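You operate a simulated robot arm through the tools that you are given. There is no shell and no other tool.

The job below is to be done with a simulated robot arm. You get a single attempt, and the scene is never put back.

TASK
Brown both pieces of toast on GOLD and stand them back in the rack.
Fine: set the dial before you push the lever; when it pops up, let it stop steaming before you touch it.
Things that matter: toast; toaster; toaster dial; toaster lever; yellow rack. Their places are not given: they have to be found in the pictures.

Only the result counts: the job must be done as asked and must still hold three seconds after the hand-in. Knocking over, shifting, dropping, spilling or breaking anything else fails it.

THE ROBOT
A 6-joint arm with a two-finger parallel gripper, fixed in place. Base frame: the origin is on the floor under the middle of its stand, x ahead of it, y to its left, z up. Readings come in cm, degrees, newtons and seconds.
With the tool pointing down near the work surface it reaches from about 30 to 66 cm from the base axis. Its first joint turns from -115.0 to 115.0 degrees. Payload 3.43 kg.
The tool frame sits at the grasp point between the pads (the TCP): z along the fingers, y along the line on which they close. The tips reach 3.4 cm beyond it. The gripper opens to 12.8 cm. The fingers are 2.4 cm wide and 1.2 cm thick; the gripper's body (4.8 by 13 cm) begins 9.6 cm behind the TCP.
Orientation is told as [roll, pitch, yaw] about the base's x, y, z axes, in that order, counted from this pose: with the fingers straight down and closing along the base's y, the tool's x points along the base's -x, its y along +y and its z along -z.

THE INTERFACE
- The arm moves only by the tool servo_tool. Its arguments are lists of equal length, an entry for each row: "fingers": the finger opening in cm, from 0 to 12.8; "travel": the shift along the tool's x, y, z in cm, a list of three; "turn": the turn, a rotation vector about the tool's x, y, z in degrees, a list of three. In form: {"fingers": [fingers, ...], "travel": [[x, y, z], ...], "turn": [[rx, ry, rz], ...]}. A call has 1 to 20 rows; each row is the pose to reach, as a shift and turn from the pose commanded when the call began, along the tool's axes at that moment. Rows are played at 5 a second. More than 5 cm and 8.6 degrees between two rows, or a gripper value outside its range, and nothing of the call is played. Where a pose cannot be reached the arm comes as near as it can. A force on the tool above 70 N (or 10 N above the force at the start of the call, whichever is more), or a blocked arm, ends the call early, and 0.2 s more pass. The fingers move at their own pace (about 15.3 cm/s each) and stop on an object; they squeeze with about 36 N. The grip force told is the motor's: it shows also when the fingers shut on nothing. Time passes only in rows, and 0.2 s behind the last, so rows that repeat a pose let the fingers close. It gives the time, the measured TCP pose, the force on the tool (base axes), the opening and the grip force at its end, in the units of the frame above (readings bear some noise), with the torque about the TCP (base axes, N m) and any sound that the robot's microphone picked up, and new pictures: "views" is both (left out), scene, wrist or none.
- Cameras (640 x 400 px; columns grow to the right, rows downward): "scene" is fixed at [22.02, -49.97, 171.4]; the picture's right is [0.71, 0.71, 0.00], its down [0.69, -0.69, -0.24] and it looks along [-0.17, 0.17, -0.97] (base axes); focal length 308 px, centre (320, 200). "wrist" rides on the gripper at [7.6, -1.1, -16] in the tool frame; the picture's right is [0.15, 0.99, 0.00], its down [-0.88, 0.13, -0.46] and it looks along [-0.45, 0.07, 0.89] (tool axes); focal length 234 px, centre (320, 200).
- slide_trunk(by): slides the trunk up (or, below 0, down) by that many cm; the arm rides with it, the base frame stays. It gives what a move gives, with no picture.
- measure_at(camera, pixels): for up to 12 pixels [column, row] of the newest picture of that camera ("zoom" is the newest enlarged one), the place [x, y, z] in the base frame of the surface seen there, good to about 0.2 cm. It takes no simulated time.
- enlarge(camera, box): a new picture of the part [left, top, right, bottom] of that camera's present view, enlarged. It takes no simulated time.
- sign_off(): hands the job in; it is judged then, once.

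Open the gripper and draw the arm clear of the work before you hand the job in, unless the task says otherwise.

The tools are called after ">>>" as a command line: name --argument value ..., lists and objects as JSON in quotes. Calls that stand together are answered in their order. servo_tool: Moves the arm, as the interface text tells. Its arguments: {"type":"object","properties":{"fingers":{"type":"array","items":{"type":"number"}},"travel":{"type":"array","items":{"type":"array","items":{"type":"number"}}},"turn":{"type":"array","items":{"type":"array","items":{"type":"number"}}},"views":{"type":"string","enum":["both","scene","wrist","none"]}},"required":["fingers","travel","turn"]} The other tools are called the same way: slide_trunk (by) moves the trunk up or down; measure_at (camera, pixels) gives the place of the surface under pixels of a picture; enlarge (camera, box) takes an enlarged picture of a part of a camera's view; sign_off () hands the job in.

At the start:

```text
time: 0.0
tool_pos: [9.12, -36.36, 133.97]
ee_rot: [0.0, 0.0, 0.1]
ft_force: [-1.0, -1.1, 0.7]
moment: [-0.03, 0.02, 0.01]
gripper_width: 12.79
finger_force: 0.0
trunk travel left (down, up): [-92.5, 6.5]
```

scene: 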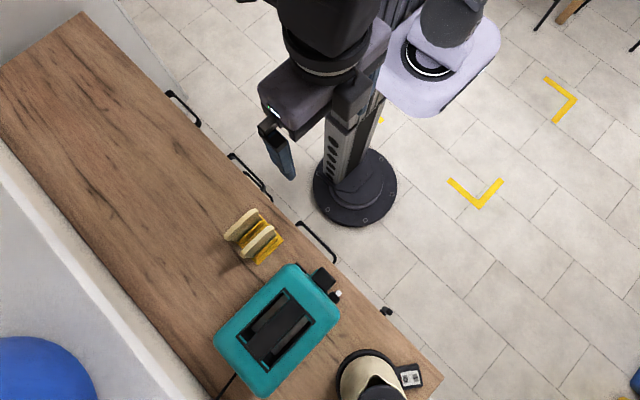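
wrist: 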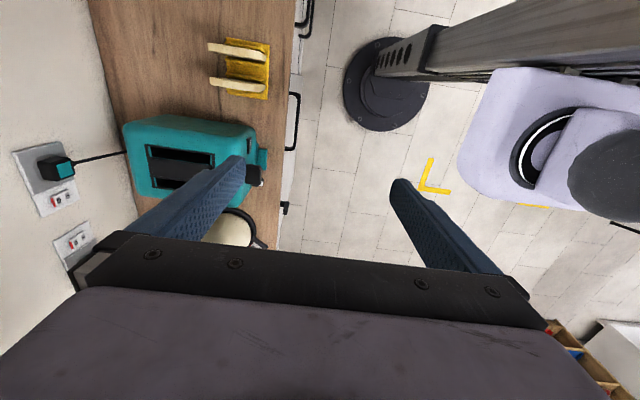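

The scene shows the rack with two toasts near (255,237), the teal toaster near (277,328), and the lever/dial end near (325,285). I enlarge these areas to look at them closely.

>>> enlarge --camera "scene" --box '[200, 190, 360, 290]'

>>> enlarge --camera "scene" --box '[200, 250, 440, 400]'

>>> enlarge --camera "wrist" --box '[90, 20, 330, 260]'

```text
4.00 times, centred on (280, 240) of scene
```

zoom: 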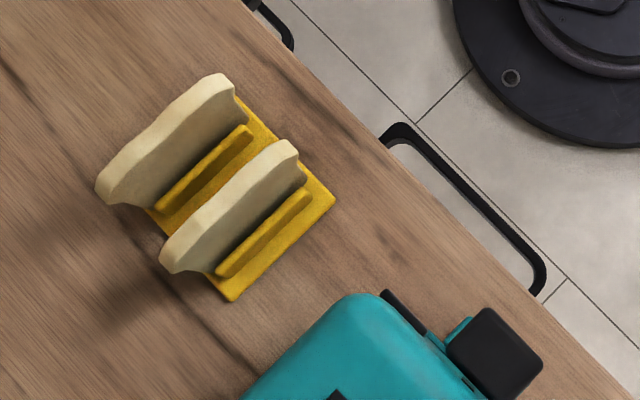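

```text
2.67 times, centred on (320, 325) of scene
```

zoom: 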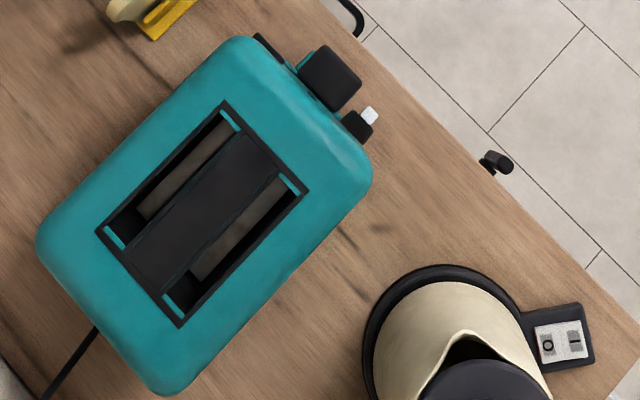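

```text
1.67 times, centred on (210, 140) of wrist
```

zoom: 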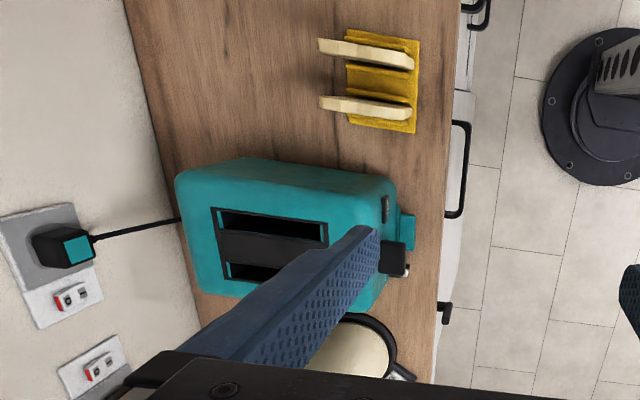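

I now measure the counter, toast, rack, toaster, and the lever and dial parts from the scene picture.

>>> measure_at --camera "scene" --pixels '[[255, 210], [226, 238], [273, 227], [242, 256], [283, 241], [258, 263], [200, 200], [262, 235], [255, 250], [240, 224], [257, 240], [320, 250]]'

>>> measure_at --camera "scene" --pixels '[[284, 288], [314, 322], [236, 337], [268, 372], [296, 265], [337, 316], [215, 340], [262, 395], [324, 278], [334, 298], [338, 293], [299, 268]]'

```text
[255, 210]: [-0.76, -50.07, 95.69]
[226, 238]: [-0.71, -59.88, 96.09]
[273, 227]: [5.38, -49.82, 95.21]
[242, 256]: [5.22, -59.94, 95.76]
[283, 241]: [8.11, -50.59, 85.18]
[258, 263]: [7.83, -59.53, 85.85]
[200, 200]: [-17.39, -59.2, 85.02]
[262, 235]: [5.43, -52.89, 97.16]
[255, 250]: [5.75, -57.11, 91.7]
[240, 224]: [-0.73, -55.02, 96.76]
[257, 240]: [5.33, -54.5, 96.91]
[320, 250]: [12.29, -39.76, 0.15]
```

```text
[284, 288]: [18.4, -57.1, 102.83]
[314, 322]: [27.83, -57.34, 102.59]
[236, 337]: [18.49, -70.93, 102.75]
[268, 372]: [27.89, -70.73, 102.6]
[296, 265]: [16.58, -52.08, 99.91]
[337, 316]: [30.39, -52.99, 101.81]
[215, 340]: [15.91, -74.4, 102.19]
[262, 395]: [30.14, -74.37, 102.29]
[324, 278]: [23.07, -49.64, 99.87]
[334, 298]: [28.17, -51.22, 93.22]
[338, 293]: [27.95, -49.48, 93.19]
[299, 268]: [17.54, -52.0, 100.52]
```

The counter is at z≈85, the toasts stand across x (thin along x, at x≈-0.7 and 5.3), and the toaster front faces the robot with the lever near (324,278). I turn the tool to yaw -90 so the fingers close along x and the camera sits on the robot side.

>>> servo_tool --fingers '[12.8, 12.8, 12.8, 12.8, 12.8, 12.8, 12.8, 12.8, 12.8, 12.8, 12.8, 12.8]' --travel '[[0, 0, 0], [0, 0, 0], [0, 0, 0], [0, 0, 0], [0, 0, 0], [0, 0, 0], [0, 0, 0], [0, 0, 0], [0, 0, 0], [0, 0, 0], [0, 0, 0], [0, 0, 0]]' --turn '[[0, 0, 7.5], [0, 0, 15], [0, 0, 22.5], [0, 0, 30], [0, 0, 37.5], [0, 0, 45], [0, 0, 52.5], [0, 0, 60], [0, 0, 67.5], [0, 0, 75], [0, 0, 82.5], [0, 0, 90]]'

```text
time: 2.6
tool_pos: [9.09, -36.37, 134.04]
ee_rot: [0.0, 0.1, -90.1]
ft_force: [-0.8, 0.2, -0.6]
moment: [0.0, 0.0, 0.03]
gripper_width: 12.78
finger_force: 0.0
trunk travel left (down, up): [-92.5, 6.5]
```

scene: 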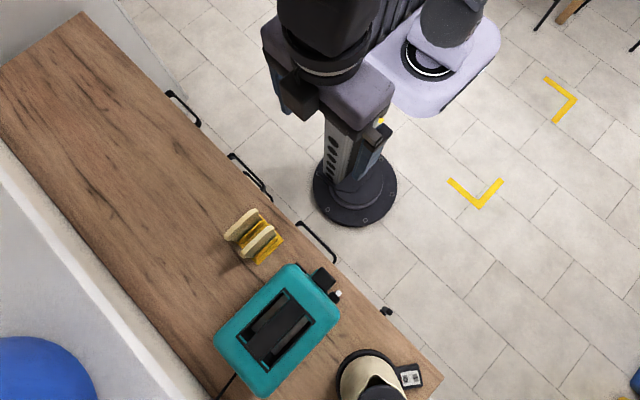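
wrist: 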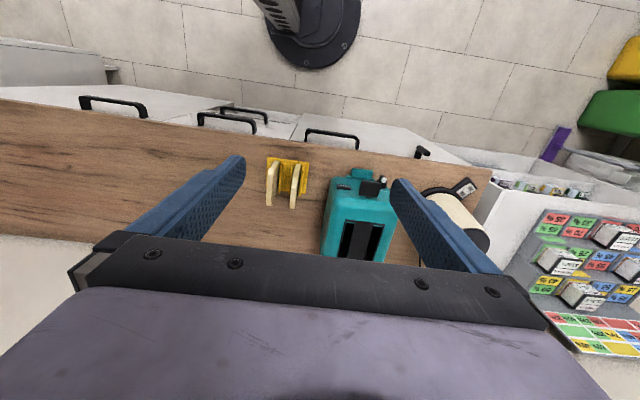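

The wrist view now shows rack at (287,178) and toaster at (360,215) from the robot side. I lower the trunk 20 cm to bring the arm to working height before tilting to look at the toaster's front.

>>> slide_trunk --by -20

```text
time: 4.8
tool_pos: [9.07, -36.32, 114.03]
ee_rot: [0.0, -0.1, -90.0]
ft_force: [0.0, 0.2, 0.0]
moment: [0.0, -0.02, 0.0]
gripper_width: 12.8
finger_force: 0.1
trunk travel left (down, up): [-72.5, 26.5]
```

The trunk is lowered; TCP at z=114. Now I shift +15 cm in base x and tilt 45° about the tool y so the wrist camera looks at the toaster's front.

>>> servo_tool --fingers '[12.8, 12.8, 12.8, 12.8, 12.8, 12.8, 12.8, 12.8]' --travel '[[0, 2, 0], [0, 4, 0], [0, 6, 0], [0, 8, 0], [0, 10, 0], [0, 12, 0], [0, 14, 0], [0, 15, 0]]' --turn '[[0, -5.5, 0], [0, -11, 0], [0, -16.5, 0], [0, -22, 0], [0, -27.5, 0], [0, -33, 0], [0, -39, 0], [0, -45, 0]]'

```text
time: 6.6
tool_pos: [24.02, -36.31, 113.95]
ee_rot: [0.1, -45.1, -89.9]
ft_force: [0.3, -0.4, 0.1]
moment: [-0.01, 0.04, 0.0]
gripper_width: 12.79
finger_force: 0.0
trunk travel left (down, up): [-72.5, 26.5]
```

scene: 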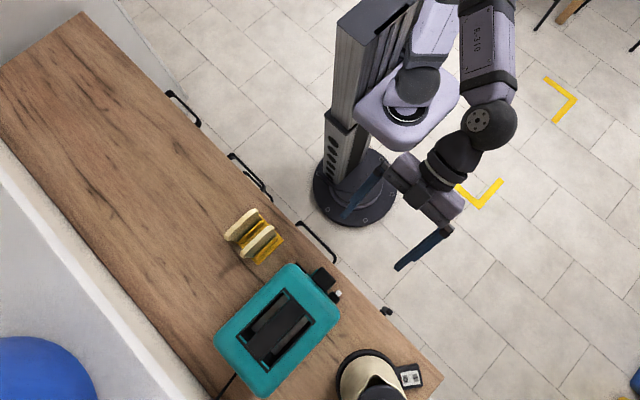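
wrist: 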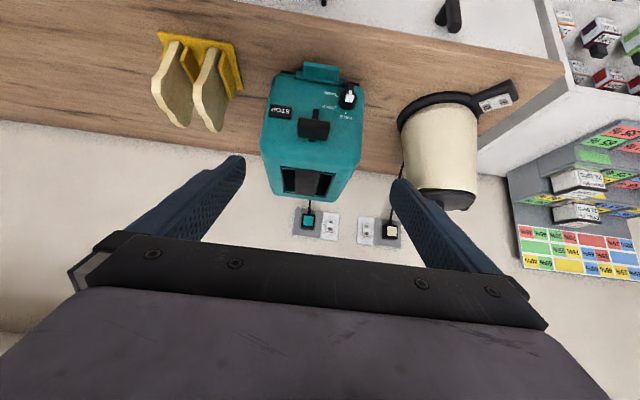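

The upside-down wrist view shows the toaster front: a STOP button at (281,112), the lever knob at (314,127), and the dial with text at (347,97). I enlarge it.

>>> enlarge --camera "wrist" --box '[255, 55, 375, 145]'

>>> enlarge --camera "wrist" --box '[280, 195, 420, 255]'

>>> enlarge --camera "wrist" --box '[130, 20, 260, 140]'

```text
4.44 times, centred on (315, 100) of wrist
```

zoom: 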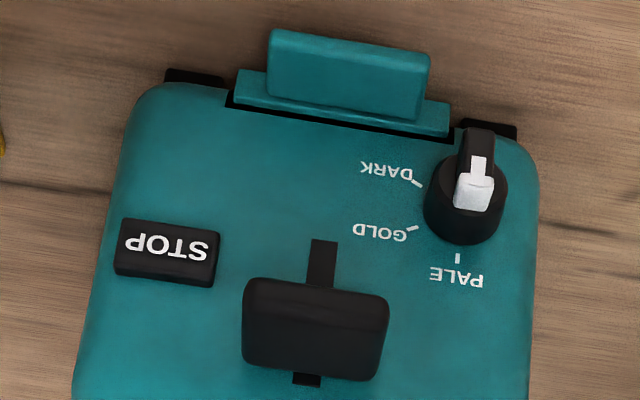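

```text
4.57 times, centred on (350, 225) of wrist
```

zoom: 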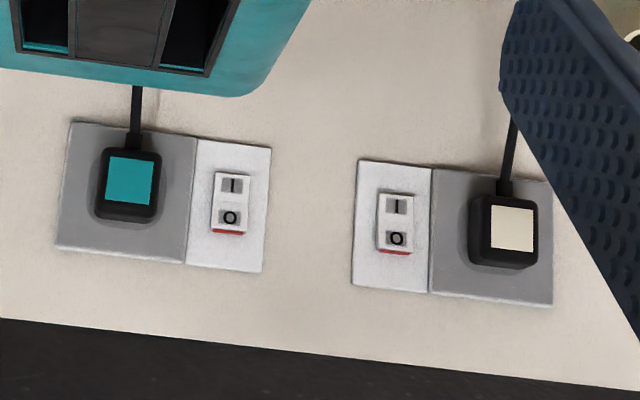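

```text
3.33 times, centred on (195, 80) of wrist
```

zoom: 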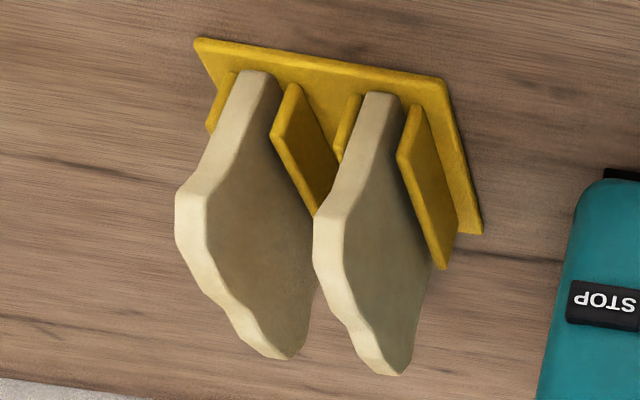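

The toaster front reads STOP (left), dial with PALE/GOLD/DARK, and the white pointer tip seems to point up toward PALE. I zoom tightly on the dial and then measure the parts.

>>> enlarge --camera "wrist" --box '[315, 75, 363, 125]'

```text
8.00 times, centred on (339, 100) of wrist
```

zoom: 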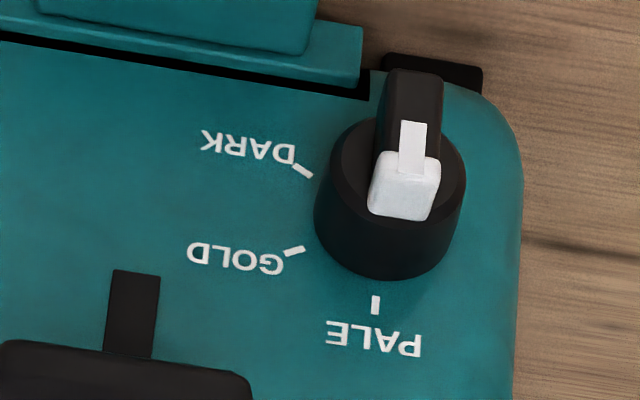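

The dial's white pointer tip points up at PALE. I measure the dial's cylinder, bar, ticks and the lever.

>>> measure_at --camera "zoom" --pixels '[[375, 304], [294, 250], [303, 171], [412, 120], [410, 85], [413, 150], [404, 190], [350, 145], [455, 175], [390, 262], [385, 110], [438, 110]]'

>>> measure_at --camera "wrist" --pixels '[[301, 127], [314, 127], [327, 127], [314, 120], [314, 134], [315, 112], [314, 140], [314, 106], [281, 112], [300, 93], [330, 80], [320, 68]]'

```text
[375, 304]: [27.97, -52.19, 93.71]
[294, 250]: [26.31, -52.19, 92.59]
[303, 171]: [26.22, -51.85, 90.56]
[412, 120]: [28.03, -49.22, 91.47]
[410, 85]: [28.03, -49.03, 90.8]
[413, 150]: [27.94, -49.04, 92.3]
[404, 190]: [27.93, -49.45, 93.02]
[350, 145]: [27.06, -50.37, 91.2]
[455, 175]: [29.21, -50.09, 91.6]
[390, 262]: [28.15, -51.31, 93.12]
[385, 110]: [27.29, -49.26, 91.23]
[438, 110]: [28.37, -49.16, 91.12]
```

```text
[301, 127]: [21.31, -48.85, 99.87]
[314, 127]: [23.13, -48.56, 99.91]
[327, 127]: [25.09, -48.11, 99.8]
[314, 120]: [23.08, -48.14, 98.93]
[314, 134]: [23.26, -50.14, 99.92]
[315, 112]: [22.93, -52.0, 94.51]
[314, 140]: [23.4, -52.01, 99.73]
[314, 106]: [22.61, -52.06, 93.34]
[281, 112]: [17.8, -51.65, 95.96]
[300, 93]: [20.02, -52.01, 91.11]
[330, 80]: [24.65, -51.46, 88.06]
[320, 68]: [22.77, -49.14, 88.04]
```

The dial centre is about (28.0, -50, 91.7): bar ~1 cm wide, front at y≈-49.1, cylinder front y≈-50.2; GOLD lies ~60° clockwise from PALE. I lower the trunk 20 cm so the arm can come in horizontally.

>>> slide_trunk --by -20

```text
time: 8.7
tool_pos: [24.12, -36.28, 93.96]
ee_rot: [0.1, -45.0, -89.9]
ft_force: [-0.1, 0.3, 0.3]
moment: [-0.01, -0.03, -0.03]
gripper_width: 12.81
finger_force: 0.0
trunk travel left (down, up): [-52.5, 46.5]
```

The arm is now at z=94. I tilt to horizontal while shifting to (28, -42, 91.7) with the fingers narrowed to 3.5 cm, in front of the dial.

>>> servo_tool --fingers '[10, 8, 6, 3.5, 3.5, 3.5, 3.5, 3.5]' --travel '[[-0.3, 0.5, 0.7], [-0.6, 1, 1.4], [-0.9, 1.5, 2.1], [-1.2, 2, 2.8], [-1.5, 2.5, 3.5], [-1.8, 3, 4.2], [-2.1, 3.5, 4.9], [-2.4, 3.9, 5.66]]' --turn '[[0, -5.5, 0], [0, -11, 0], [0, -16.5, 0], [0, -22, 0], [0, -27.5, 0], [0, -33, 0], [0, -39, 0], [0, -45, 0]]'

```text
time: 10.5
tool_pos: [28.09, -42.04, 91.7]
ee_rot: [158.7, -89.9, 111.3]
ft_force: [-0.2, -0.8, -0.3]
moment: [0.01, 0.02, 0.05]
gripper_width: 3.49
finger_force: 0.0
trunk travel left (down, up): [-52.5, 46.5]
```

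scene: 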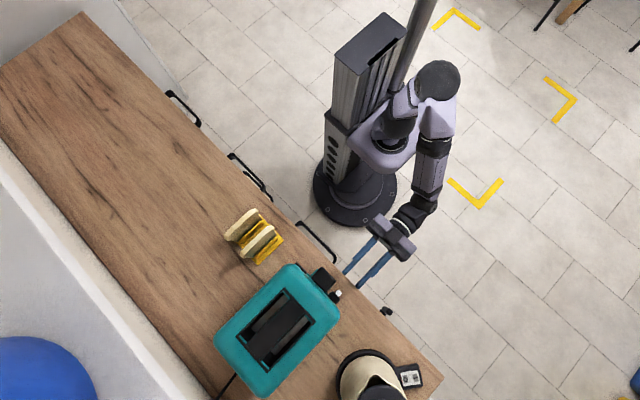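
wrist: 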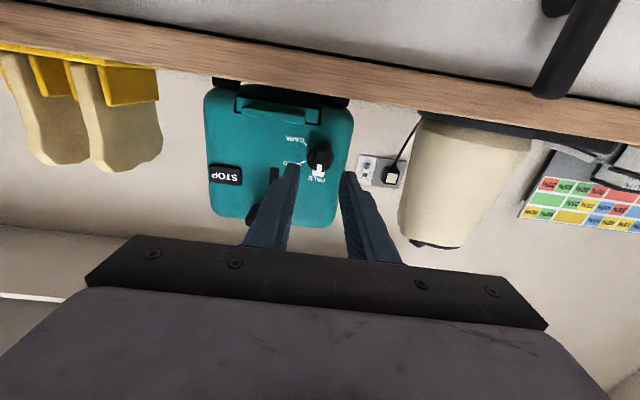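

The tool is horizontal in front of the dial at (28.1,-42.0,91.7). I zoom into the dial at (318,160) to confirm its centre and the pointer.

>>> enlarge --camera "wrist" --box '[264, 125, 360, 205]'

```text
5.00 times, centred on (312, 165) of wrist
```

zoom: 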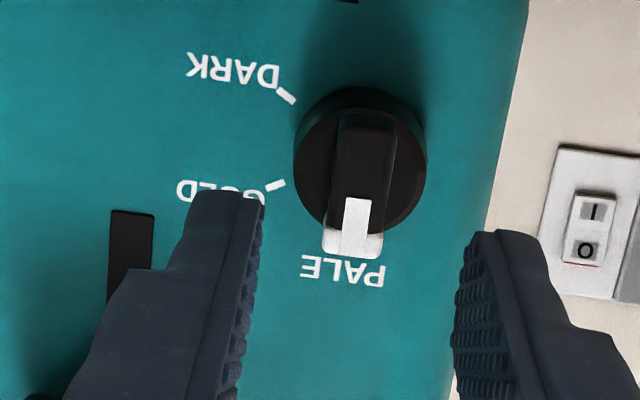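

>>> measure_at --camera "zoom" --pixels '[[365, 165], [340, 160], [388, 160], [362, 130], [355, 215], [315, 140], [412, 165], [287, 95], [275, 186], [357, 205], [230, 260], [480, 290]]'

```text
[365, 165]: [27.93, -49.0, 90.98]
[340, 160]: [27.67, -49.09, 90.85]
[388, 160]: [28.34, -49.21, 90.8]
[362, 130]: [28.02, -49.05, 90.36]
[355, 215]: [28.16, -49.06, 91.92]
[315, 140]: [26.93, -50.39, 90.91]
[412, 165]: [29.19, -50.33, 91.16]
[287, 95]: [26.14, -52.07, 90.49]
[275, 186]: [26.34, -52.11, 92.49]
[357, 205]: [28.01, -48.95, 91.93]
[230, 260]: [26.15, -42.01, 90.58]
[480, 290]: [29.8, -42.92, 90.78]
```

The pointer is at PALE with the GOLD tick 60° clockwise; dial axis ≈ (28.0, z 91.5), bar front y≈-49.0. I advance 4.5 cm so the tips straddle the bar.

>>> servo_tool --fingers '[3.5, 3.5, 3.5, 3.5]' --travel '[[0.1, -0.05, 1.5], [0.2, -0.06, 3.0], [0.2, -0.06, 4.0], [0.2, -0.06, 4.5]]' --turn '[[0, 0, 0], [0, 0, 0], [0, 0, 0], [0, 0, 0]]'

```text
time: 11.5
tool_pos: [27.92, -46.47, 91.51]
ee_rot: [-70.3, -89.9, -19.7]
ft_force: [0.6, -1.3, -0.1]
moment: [0.0, 0.0, -0.04]
gripper_width: 3.49
finger_force: 0.0
trunk travel left (down, up): [-52.5, 46.5]
```

scene: 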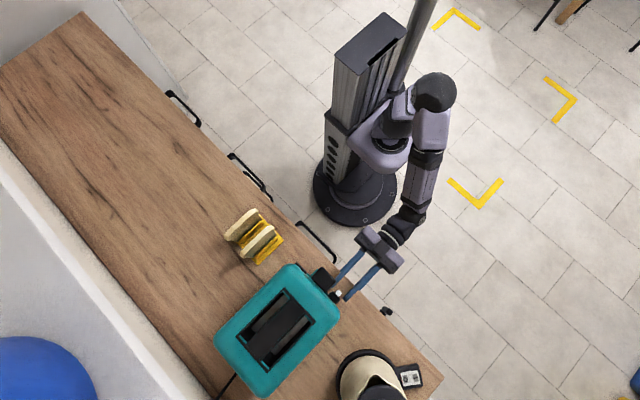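
wrist: 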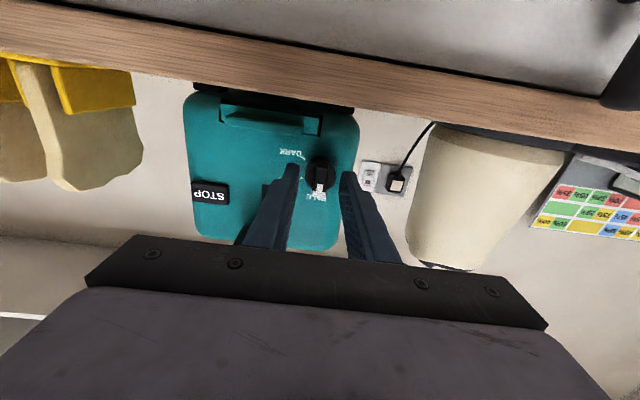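

The finger tips straddle the dial bar near (318,178). I check the zoom before closing.

>>> enlarge --camera "wrist" --box '[270, 135, 370, 215]'

```text
5.00 times, centred on (320, 175) of wrist
```

zoom: 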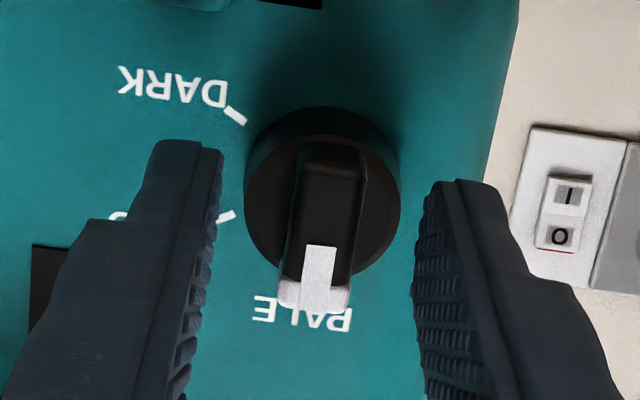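

The bar sits midway between the pads. I close the fingers on it.

>>> servo_tool --fingers '[2, 1, 0, 0]' --travel '[[0, 0, 0], [0, 0, 0], [0, 0, 0], [0, 0, 0]]' --turn '[[0, 0, 0], [0, 0, 0], [0, 0, 0], [0, 0, 0]]' --views "wrist"

```text
time: 12.5
tool_pos: [27.95, -46.49, 91.47]
ee_rot: [-87.5, -90.1, -2.4]
ft_force: [3.0, -1.1, 0.5]
moment: [0.15, -0.03, 0.14]
gripper_width: 1.17
finger_force: 36.6
trunk travel left (down, up): [-52.5, 46.5]
```

wrist: 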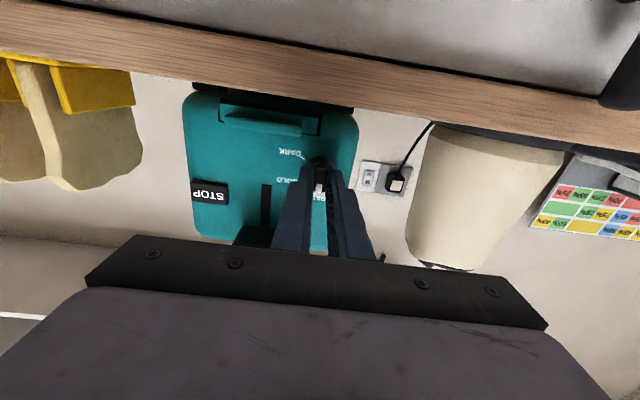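

The bar is gripped at 1.17 cm. I rotate the tool +60° about its z (clockwise seen from the front) toward GOLD.

>>> servo_tool --fingers '[0, 0, 0, 0, 0, 0, 0, 0, 0, 0, 0, 0]' --travel '[[0, 0, 0], [0, 0, 0], [0, 0, 0], [0, 0, 0], [0, 0, 0], [0, 0, 0], [0, 0, 0], [0, 0, 0], [0, 0, 0], [0, 0, 0], [0, 0, 0], [0, 0, 0]]' --turn '[[0, 0, 5], [0, 0, 10], [0, 0, 15], [0, 0, 20], [0, 0, 25], [0, 0, 30], [0, 0, 35], [0, 0, 40], [0, 0, 45], [0, 0, 50], [0, 0, 55], [0, 0, 60]]'

```text
time: 15.1
tool_pos: [30.81, -46.43, 104.95]
ee_rot: [85.9, -31.9, -178.8]
ft_force: [-1.9, 0.6, -5.5]
moment: [0.14, -0.15, -0.41]
gripper_width: 1.32
finger_force: 35.8
out of reach, approached as far as the arm can: row 5, 6, 7, 8, 9, 10, 11, 12
trunk travel left (down, up): [-52.5, 46.5]
```

scene: 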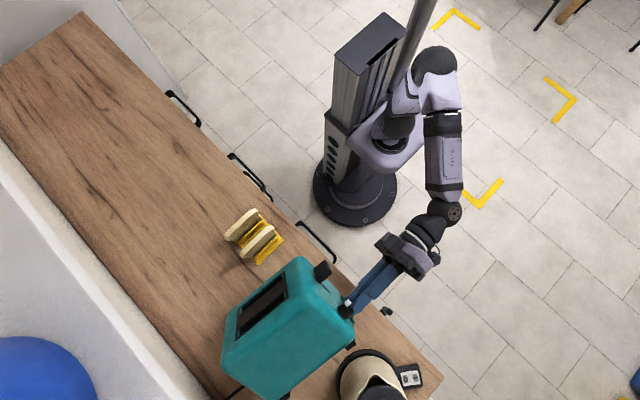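
wrist: 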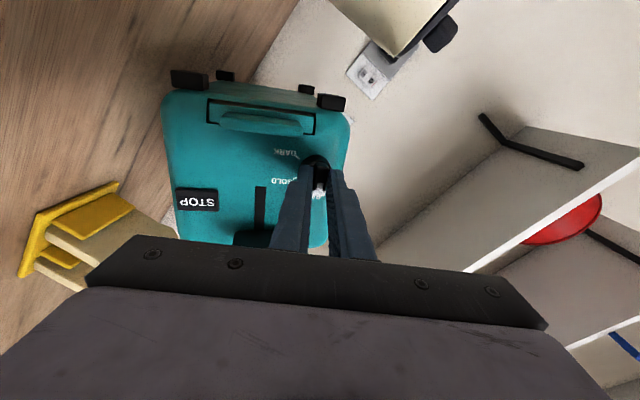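

The arm ran out of reach from row 5 and instead lifted; the toaster is now tilted while held by the dial. I look closely before doing anything.

>>> enlarge --camera "scene" --box '[200, 220, 440, 400]'

>>> enlarge --camera "wrist" --box '[160, 60, 380, 260]'

>>> measure_at --camera "scene" --pixels '[[300, 262], [228, 312], [226, 360], [345, 330], [270, 395], [320, 300], [280, 370], [265, 305], [322, 270], [352, 345]]'

```text
2.22 times, centred on (320, 310) of scene
```

zoom: 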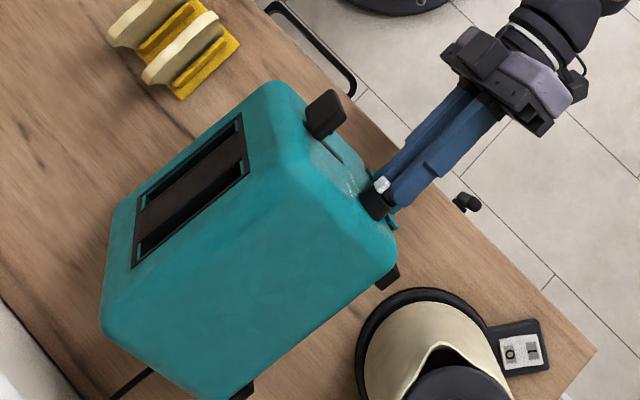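

```text
2.00 times, centred on (270, 160) of wrist
```

zoom: 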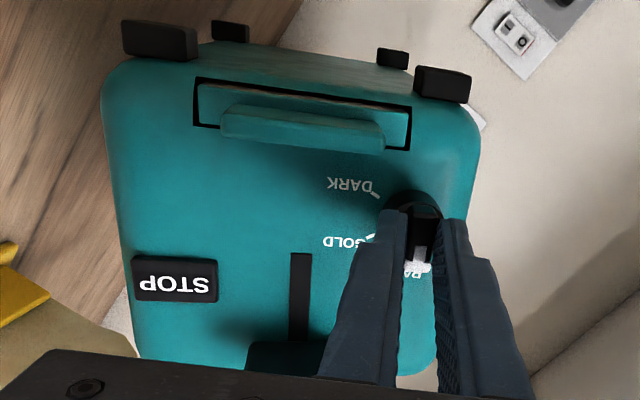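

```text
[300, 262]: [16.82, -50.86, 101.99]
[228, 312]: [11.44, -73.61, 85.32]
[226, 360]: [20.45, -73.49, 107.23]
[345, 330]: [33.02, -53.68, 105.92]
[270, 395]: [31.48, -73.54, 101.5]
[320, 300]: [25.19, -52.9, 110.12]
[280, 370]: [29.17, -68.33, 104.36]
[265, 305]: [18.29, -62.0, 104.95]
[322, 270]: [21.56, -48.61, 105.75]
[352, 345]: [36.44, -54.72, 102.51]
```

The dial did not turn in the grip; the whole toaster tilted ~56° with it. I reverse gently: first a small -4° turn to see how the commanded pose behaves.

>>> servo_tool --fingers '[0]' --travel '[[0, 0, 0]]' --turn '[[0, 0, -4]]'

```text
time: 15.5
tool_pos: [30.93, -46.58, 104.71]
ee_rot: [85.3, -35.9, -178.3]
ft_force: [1.7, 0.2, -9.6]
moment: [0.96, -1.04, 0.45]
gripper_width: 1.33
finger_force: 36.2
trunk travel left (down, up): [-52.5, 46.5]
```

scene: 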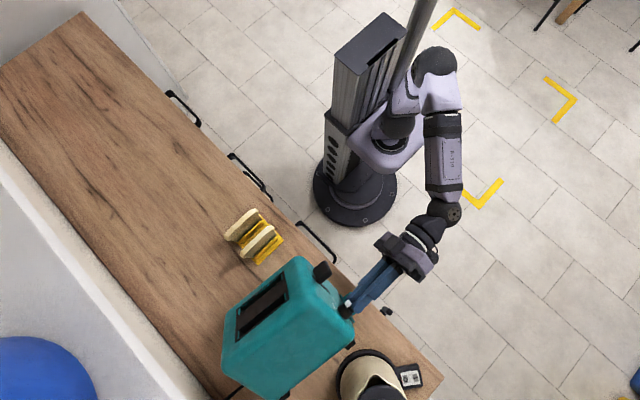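
wrist: 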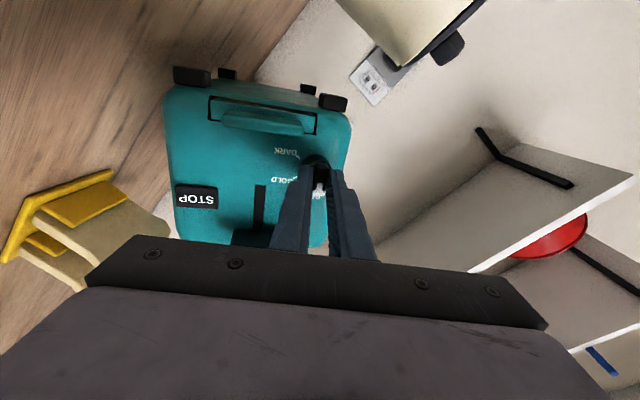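

The commanded pose follows the reached pose, and the gripper rotated back by 4°. Before lowering I measure how the toaster hangs, so it can be set down where it stood.

>>> enlarge --camera "scene" --box '[200, 240, 440, 390]'

```text
2.67 times, centred on (320, 315) of scene
```

zoom: 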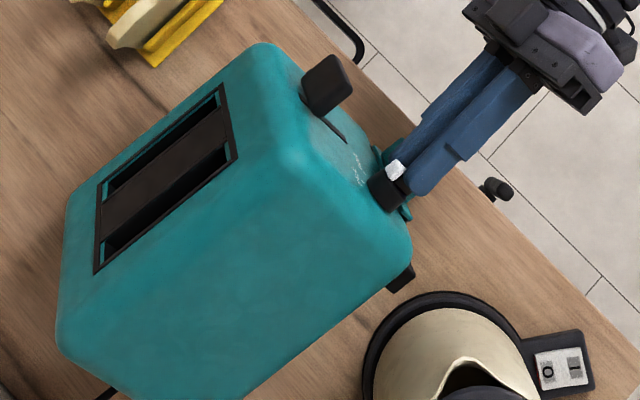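

>>> measure_at --camera "zoom" --pixels '[[222, 92], [236, 155], [100, 182], [97, 268], [300, 180], [110, 330], [380, 240], [240, 370], [265, 55], [70, 215], [250, 260], [330, 90]]'

>>> measure_at --camera "wrist" --pixels '[[190, 75], [227, 75], [308, 90], [333, 103], [170, 90], [345, 115], [180, 235], [195, 195], [262, 195], [260, 225], [380, 60], [410, 30]]'

```text
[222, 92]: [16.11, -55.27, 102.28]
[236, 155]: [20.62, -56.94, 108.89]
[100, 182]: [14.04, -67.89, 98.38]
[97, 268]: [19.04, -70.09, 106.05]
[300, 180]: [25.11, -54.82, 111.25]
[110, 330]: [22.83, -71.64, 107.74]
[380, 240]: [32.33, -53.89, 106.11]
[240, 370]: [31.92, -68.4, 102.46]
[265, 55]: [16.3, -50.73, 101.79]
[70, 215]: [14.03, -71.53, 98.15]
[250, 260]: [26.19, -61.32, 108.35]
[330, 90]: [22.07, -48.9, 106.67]
```

```text
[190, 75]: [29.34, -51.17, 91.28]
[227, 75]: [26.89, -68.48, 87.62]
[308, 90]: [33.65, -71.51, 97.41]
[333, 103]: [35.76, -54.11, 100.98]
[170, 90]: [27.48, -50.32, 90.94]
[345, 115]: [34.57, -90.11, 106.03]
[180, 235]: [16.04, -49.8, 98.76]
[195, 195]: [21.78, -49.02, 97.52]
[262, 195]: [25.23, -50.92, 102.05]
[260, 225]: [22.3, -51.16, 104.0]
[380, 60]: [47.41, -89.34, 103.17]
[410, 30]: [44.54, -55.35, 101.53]
```

The toaster hangs from the dial with its rear-left foot at z≈87 almost resting on the counter, tilted ~55° and drooping ~13° at the rear. I reverse the tilt in part: turn back 18° while lowering ~3 cm.

>>> servo_tool --fingers '[0, 0, 0, 0]' --travel '[[0.26, -0.76, 0.05], [0.52, -1.53, 0.11], [0.79, -2.3, 0.16], [1.05, -3.06, 0.22]]' --turn '[[-0.2, -0.2, -4.5], [-0.45, -0.5, -9], [-0.7, -0.75, -13.5], [-0.9, -1.0, -18]]'

```text
time: 16.5
tool_pos: [29.98, -46.44, 101.54]
ee_rot: [86.2, -54.0, -178.0]
ft_force: [2.1, 0.5, -9.8]
moment: [1.12, -0.96, 0.39]
gripper_width: 1.3
finger_force: 36.1
trunk travel left (down, up): [-52.5, 46.5]
```

scene: 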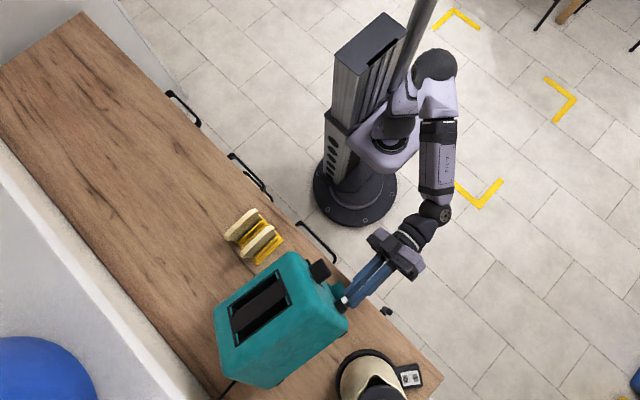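
wrist: 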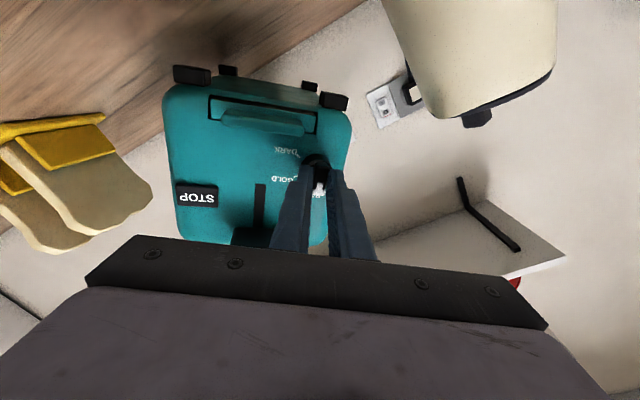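

Back to 36° tilt, force about -10 N, kettle clear. I continue with another 18° back while lowering 4.5 cm.

>>> servo_tool --fingers '[0, 0, 0, 0, 0]' --travel '[[0.62, -0.68, 0.04], [1.23, -1.36, 0.08], [1.85, -2.05, 0.11], [2.46, -2.73, 0.15], [3.08, -3.41, 0.19]]' --turn '[[-0.2, -0.2, -3.6], [-0.35, -0.4, -7.2], [-0.55, -0.6, -10.8], [-0.7, -0.8, -14.4], [-0.9, -1.0, -18]]'

```text
time: 17.7
tool_pos: [28.92, -46.37, 97.26]
ee_rot: [87.1, -72.1, -178.0]
ft_force: [1.9, 2.5, -8.4]
moment: [1.08, -0.49, 0.24]
gripper_width: 1.2
finger_force: 35.7
trunk travel left (down, up): [-52.5, 46.5]
```

scene: 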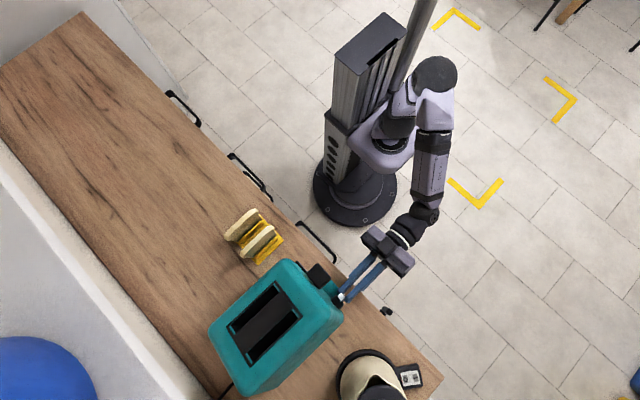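
wrist: 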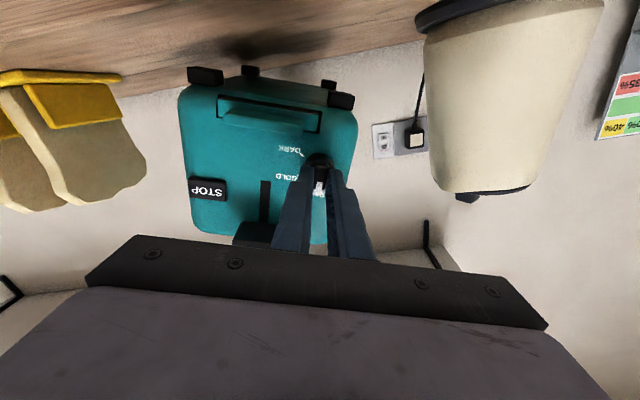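

Now 18° tilt at z=97.3. I measure the toaster's present pose to plan the final set-down.

>>> enlarge --camera "scene" --box '[190, 245, 430, 395]'

>>> measure_at --camera "wrist" --pixels '[[205, 73], [250, 70], [328, 83], [340, 100], [205, 188], [265, 190], [265, 215], [230, 130], [200, 120], [290, 90]]'

```text
2.67 times, centred on (310, 320) of scene
```

zoom: 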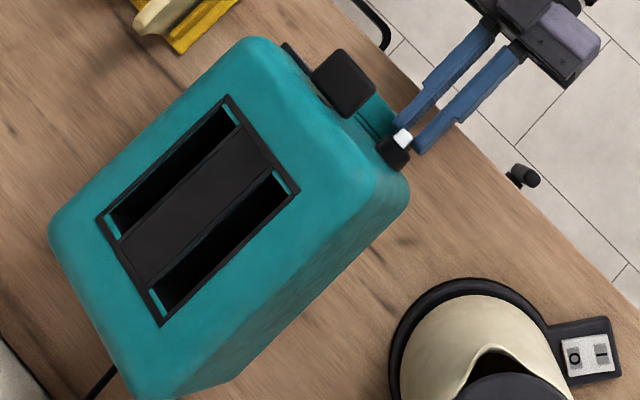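

```text
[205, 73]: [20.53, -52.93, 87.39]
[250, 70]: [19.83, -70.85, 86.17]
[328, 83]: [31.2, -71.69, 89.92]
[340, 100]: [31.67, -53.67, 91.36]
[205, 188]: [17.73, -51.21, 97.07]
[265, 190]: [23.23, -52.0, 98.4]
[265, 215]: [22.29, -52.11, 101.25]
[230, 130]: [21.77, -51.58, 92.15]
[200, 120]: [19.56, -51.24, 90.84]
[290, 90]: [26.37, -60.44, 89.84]
```

The feet are at z 86–91 with ~20° tilt and only ~4° droop, the left feet near the counter. I do most of the remaining rotation and lowering, stopping slightly before the end.

>>> servo_tool --fingers '[0, 0, 0, 0, 0, 0]' --travel '[[0.72, -0.37, 0.03], [1.44, -0.74, 0.06], [2.15, -1.11, 0.08], [2.87, -1.48, 0.11], [3.6, -1.86, 0.14], [4.31, -2.23, 0.17]]' --turn '[[-0.1, -0.1, -2.5], [-0.2, -0.2, -5.0], [-0.3, -0.35, -7.5], [-0.4, -0.45, -10.0], [-0.5, -0.55, -12.6], [-0.56, -0.66, -15.2]]'

```text
time: 19.1
tool_pos: [28.19, -46.32, 92.66]
ee_rot: [96.6, -87.2, 173.0]
ft_force: [3.2, 4.5, 0.0]
moment: [-1.09, -0.05, 0.35]
gripper_width: 1.19
finger_force: 36.2
trunk travel left (down, up): [-52.5, 46.5]
```

scene: 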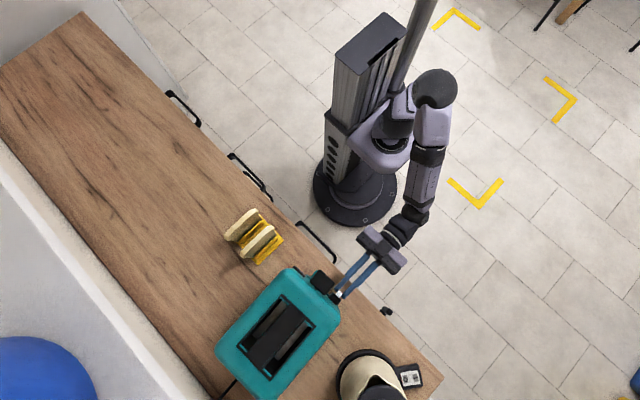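
wrist: 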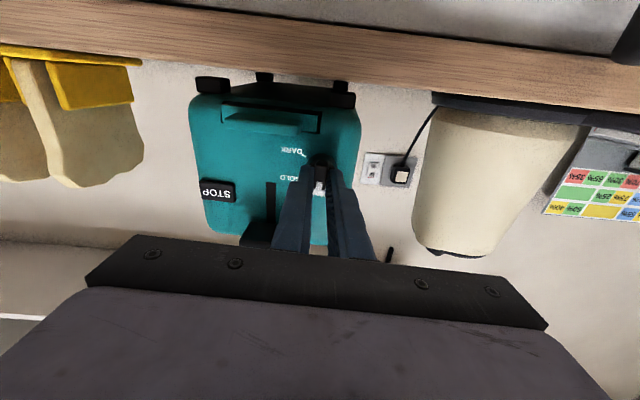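

Nearly flat at z=92.7. I measure the feet and the frame corners to see what's left.

>>> measure_at --camera "wrist" --pixels '[[212, 82], [264, 77], [340, 86], [342, 100], [212, 88], [217, 190], [270, 190], [300, 60]]'

>>> measure_at --camera "scene" --pixels '[[283, 291], [314, 322], [239, 342], [271, 375], [296, 268], [338, 315], [218, 345], [262, 395]]'

>>> enlarge --camera "scene" --box '[200, 250, 440, 400]'

```text
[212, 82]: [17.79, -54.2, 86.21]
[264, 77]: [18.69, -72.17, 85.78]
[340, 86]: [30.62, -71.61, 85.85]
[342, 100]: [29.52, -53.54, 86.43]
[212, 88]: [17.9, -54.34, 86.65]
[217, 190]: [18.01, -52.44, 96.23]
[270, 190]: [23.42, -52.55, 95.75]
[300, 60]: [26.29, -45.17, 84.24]
```

```text
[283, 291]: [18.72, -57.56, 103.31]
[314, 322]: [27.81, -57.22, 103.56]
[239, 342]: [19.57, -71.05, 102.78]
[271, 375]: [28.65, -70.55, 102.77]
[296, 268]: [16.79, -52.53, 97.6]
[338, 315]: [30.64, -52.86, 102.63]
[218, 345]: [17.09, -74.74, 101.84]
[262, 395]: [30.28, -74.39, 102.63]
```

```text
2.67 times, centred on (320, 325) of scene
```

zoom: 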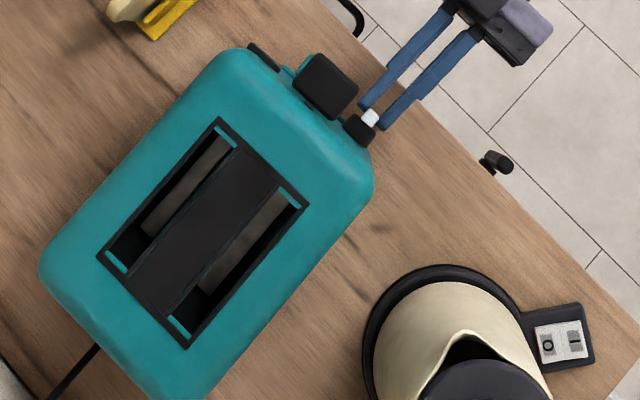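

The toaster is back in place except the rear is ~1 cm toward +x (3.6° yaw), front slightly raised. I untwist: yaw 3.6° about the vertical, finish the last 2.8° roll, then lower onto the counter.

>>> servo_tool --fingers '[0, 0, 0, 0, 0, 0, 0]' --travel '[[0, 0.0, 0.0], [0, 0.05, 0.05], [0.1, 0.1, 0.1], [0.4, 0.1, 0.1], [0.7, 0.1, 0.1], [1.0, 0.1, 0.1], [1.15, 0.1, 0.1]]' --turn '[[1.2, 0, -1.0], [2.4, 0, -2.0], [3.6, 0, -2.8], [3.6, 0, -2.8], [3.6, 0, -2.8], [3.6, 0, -2.8], [3.6, 0, -2.8]]'

```text
time: 20.7
tool_pos: [28.34, -46.51, 91.56]
ee_rot: [163.6, -89.9, 102.6]
ft_force: [3.8, 4.2, 11.7]
moment: [0.62, 0.06, 0.35]
gripper_width: 1.26
finger_force: 36.2
trunk travel left (down, up): [-52.5, 46.5]
```

scene: 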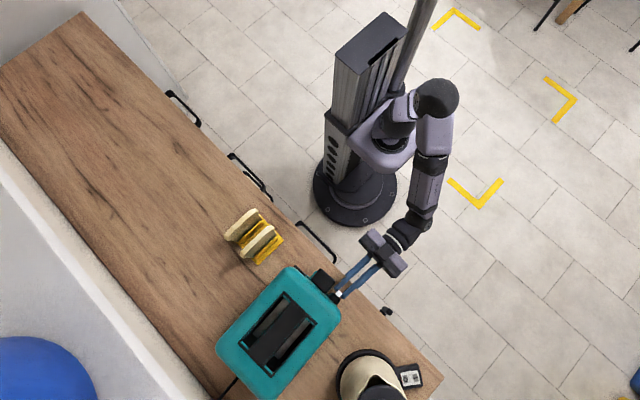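
wrist: 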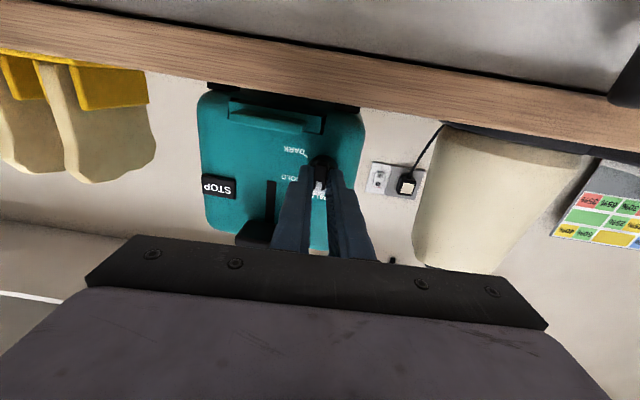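

The toaster stands on the counter (upward reaction 11.7 N). I measure the slot frame corners again before releasing.

>>> enlarge --camera "scene" --box '[200, 250, 440, 400]'

>>> measure_at --camera "wrist" --pixels '[[217, 85], [270, 84], [343, 100], [220, 185], [270, 190], [376, 178], [376, 188]]'

```text
2.67 times, centred on (320, 325) of scene
```

zoom: 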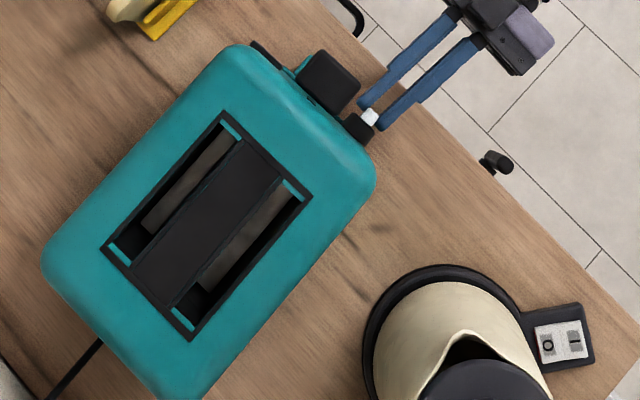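

```text
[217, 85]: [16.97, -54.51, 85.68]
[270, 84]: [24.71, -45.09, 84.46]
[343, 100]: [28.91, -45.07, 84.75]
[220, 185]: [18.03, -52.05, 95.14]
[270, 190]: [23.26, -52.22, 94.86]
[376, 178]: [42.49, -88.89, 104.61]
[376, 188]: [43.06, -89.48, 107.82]
```

>>> measure_at --camera "zoom" --pixels '[[223, 112], [311, 193], [103, 247], [190, 338]]'

```text
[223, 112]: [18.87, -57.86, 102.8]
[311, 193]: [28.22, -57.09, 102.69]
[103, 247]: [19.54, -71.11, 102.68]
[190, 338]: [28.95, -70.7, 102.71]
```

The toaster is upright within ~1 cm of its start. I ease off the downward preload, open the fingers and back away 6 cm.

>>> servo_tool --fingers '[0, 0, 3.5, 3.5, 3.5, 3.5]' --travel '[[-0.1, -0.05, 0], [-0.15, -0.1, 0], [-0.15, -0.1, 0], [-0.15, -0.1, 0], [-0.15, -0.1, -3], [-0.15, -0.1, -6]]' --turn '[[0, 0, 0], [0, 0, 0], [0, 0, 0], [0, 0, 0], [0, 0, 0], [0, 0, 0]]'

```text
time: 22.1
tool_pos: [28.62, -40.46, 91.36]
ee_rot: [-14.5, -89.8, -79.5]
ft_force: [1.2, 0.5, -0.5]
moment: [-0.01, 0.01, 0.0]
gripper_width: 3.51
finger_force: 0.1
trunk travel left (down, up): [-52.5, 46.5]
```

scene: 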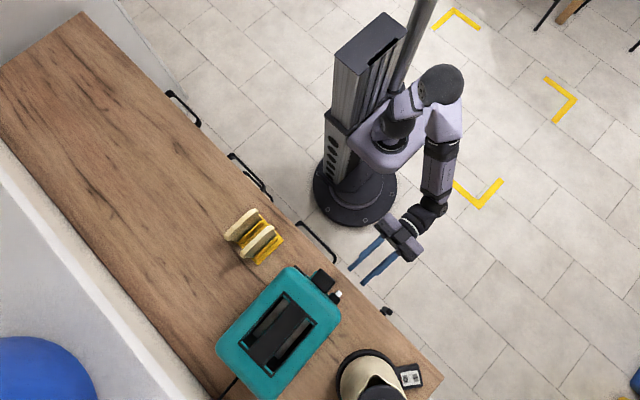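
wrist: 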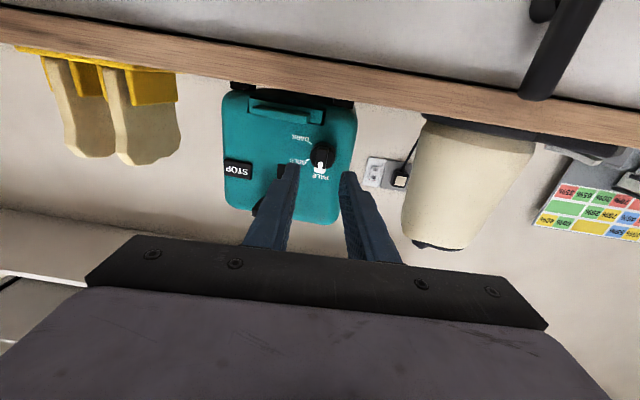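

The toaster is free and upright with the dial still on PALE. I zoom on the dial to measure its new place.

>>> enlarge --camera "wrist" --box '[264, 115, 360, 195]'

```text
5.00 times, centred on (312, 155) of wrist
```

zoom: 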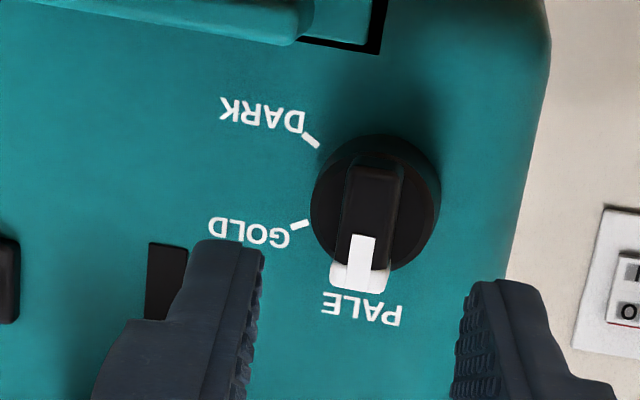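

>>> measure_at --camera "zoom" --pixels '[[372, 205], [352, 200], [392, 205], [375, 175], [362, 255], [330, 190], [427, 210], [312, 140], [300, 225], [100, 100], [480, 120], [150, 180]]'

```text
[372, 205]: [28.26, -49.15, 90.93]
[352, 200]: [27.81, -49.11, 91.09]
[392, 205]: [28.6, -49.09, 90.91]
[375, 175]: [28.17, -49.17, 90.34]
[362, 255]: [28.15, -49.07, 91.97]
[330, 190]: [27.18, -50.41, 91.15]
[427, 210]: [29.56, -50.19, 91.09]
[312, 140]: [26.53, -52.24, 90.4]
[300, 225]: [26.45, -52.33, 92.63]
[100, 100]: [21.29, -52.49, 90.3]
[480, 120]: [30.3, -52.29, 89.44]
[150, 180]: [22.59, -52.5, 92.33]
```

Dial axis is now about (28.2, z 91.5), bar front y≈-49.1. I back off slightly, square the tool to the toaster, and then test in free air whether the reverse rotation (-180° grip) is reachable.

>>> servo_tool --fingers '[3.5, 3.5]' --travel '[[0, -0.1, -1], [0, -0.2, -2]]' --turn '[[-2.5, 0, 0], [-5, 0, 0]]' --views "none"

```text
time: 22.7
tool_pos: [28.5, -38.56, 91.51]
ee_rot: [-4.7, -89.7, -84.1]
ft_force: [0.0, -0.4, 0.7]
moment: [0.0, -0.02, -0.03]
gripper_width: 3.49
finger_force: 0.2
trunk travel left (down, up): [-52.5, 46.5]
```

The tool is squared at (28.5,-38.6,91.5). I rotate -90° about the tool axis in free air to test reach on that side.

>>> servo_tool --fingers '[3.5, 3.5, 3.5, 3.5, 3.5, 3.5, 3.5, 3.5, 3.5, 3.5, 3.5, 3.5]' --travel '[[0, 0, 0], [0, 0, 0], [0, 0, 0], [0, 0, 0], [0, 0, 0], [0, 0, 0], [0, 0, 0], [0, 0, 0], [0, 0, 0], [0, 0, 0], [0, 0, 0], [0, 0, 0]]' --turn '[[0, 0, -7.5], [0, 0, -15], [0, 0, -22.5], [0, 0, -30], [0, 0, -37.5], [0, 0, -45], [0, 0, -52.5], [0, 0, -60], [0, 0, -67.5], [0, 0, -75], [0, 0, -82.5], [0, 0, -90]]'

```text
time: 25.3
tool_pos: [28.44, -38.51, 91.44]
ee_rot: [-89.9, 0.0, 1.1]
ft_force: [0.6, -0.4, -0.3]
moment: [0.04, -0.02, 0.03]
gripper_width: 3.48
finger_force: 0.1
trunk travel left (down, up): [-52.5, 46.5]
```

scene: 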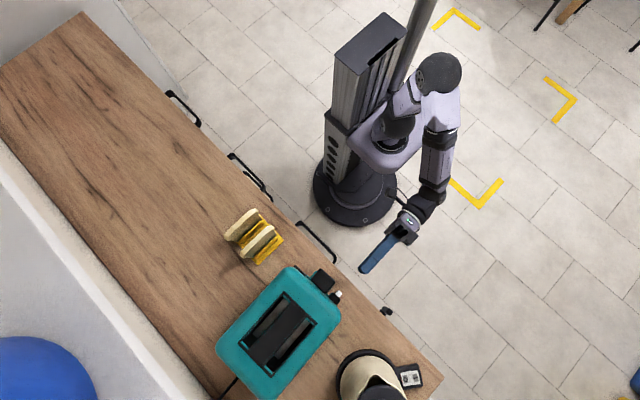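
wrist: 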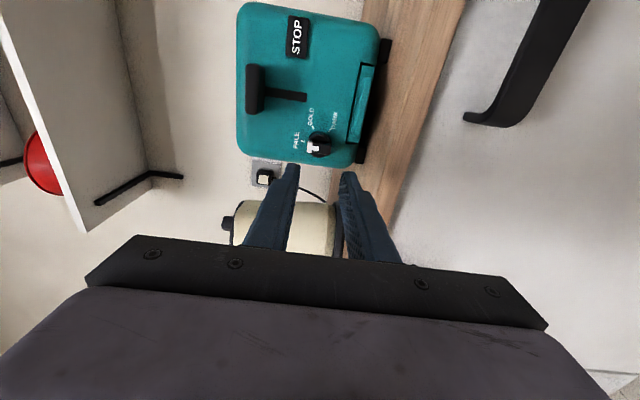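

-90° was reachable. I continue another -90° to the -180° grip orientation.

>>> servo_tool --fingers '[3.5, 3.5, 3.5, 3.5, 3.5, 3.5, 3.5, 3.5, 3.5, 3.5, 3.5, 3.5]' --travel '[[0, 0, 0], [0, 0, 0], [0, 0, 0], [0, 0, 0], [0, 0, 0], [0, 0, 0], [0, 0, 0], [0, 0, 0], [0, 0, 0], [0, 0, 0], [0, 0, 0], [0, 0, 0]]' --turn '[[0, 0, -7.5], [0, 0, -15], [0, 0, -22.5], [0, 0, -30], [0, 0, -37.5], [0, 0, -45], [0, 0, -52.5], [0, 0, -60], [0, 0, -67.5], [0, 0, -75], [0, 0, -82.5], [0, 0, -90]]'

```text
time: 27.9
tool_pos: [28.59, -38.5, 91.44]
ee_rot: [44.2, 89.8, 135.2]
ft_force: [0.3, -0.1, 0.5]
moment: [0.0, 0.0, 0.03]
gripper_width: 3.51
finger_force: 0.1
trunk travel left (down, up): [-52.5, 46.5]
```

scene: 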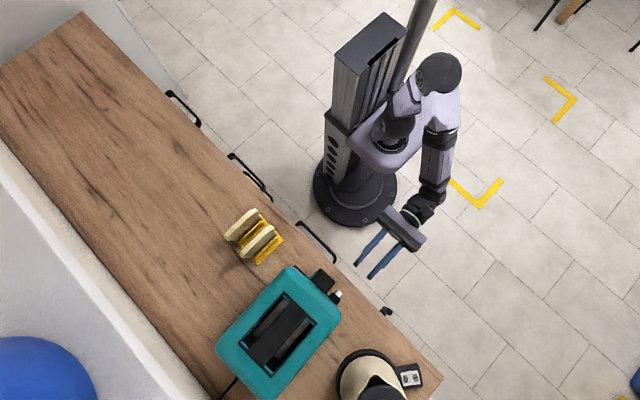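
wrist: 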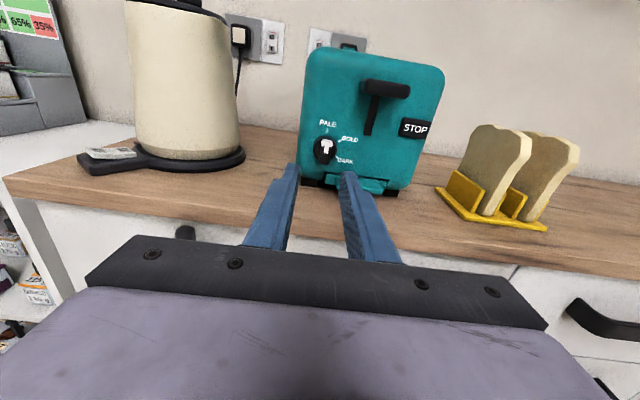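

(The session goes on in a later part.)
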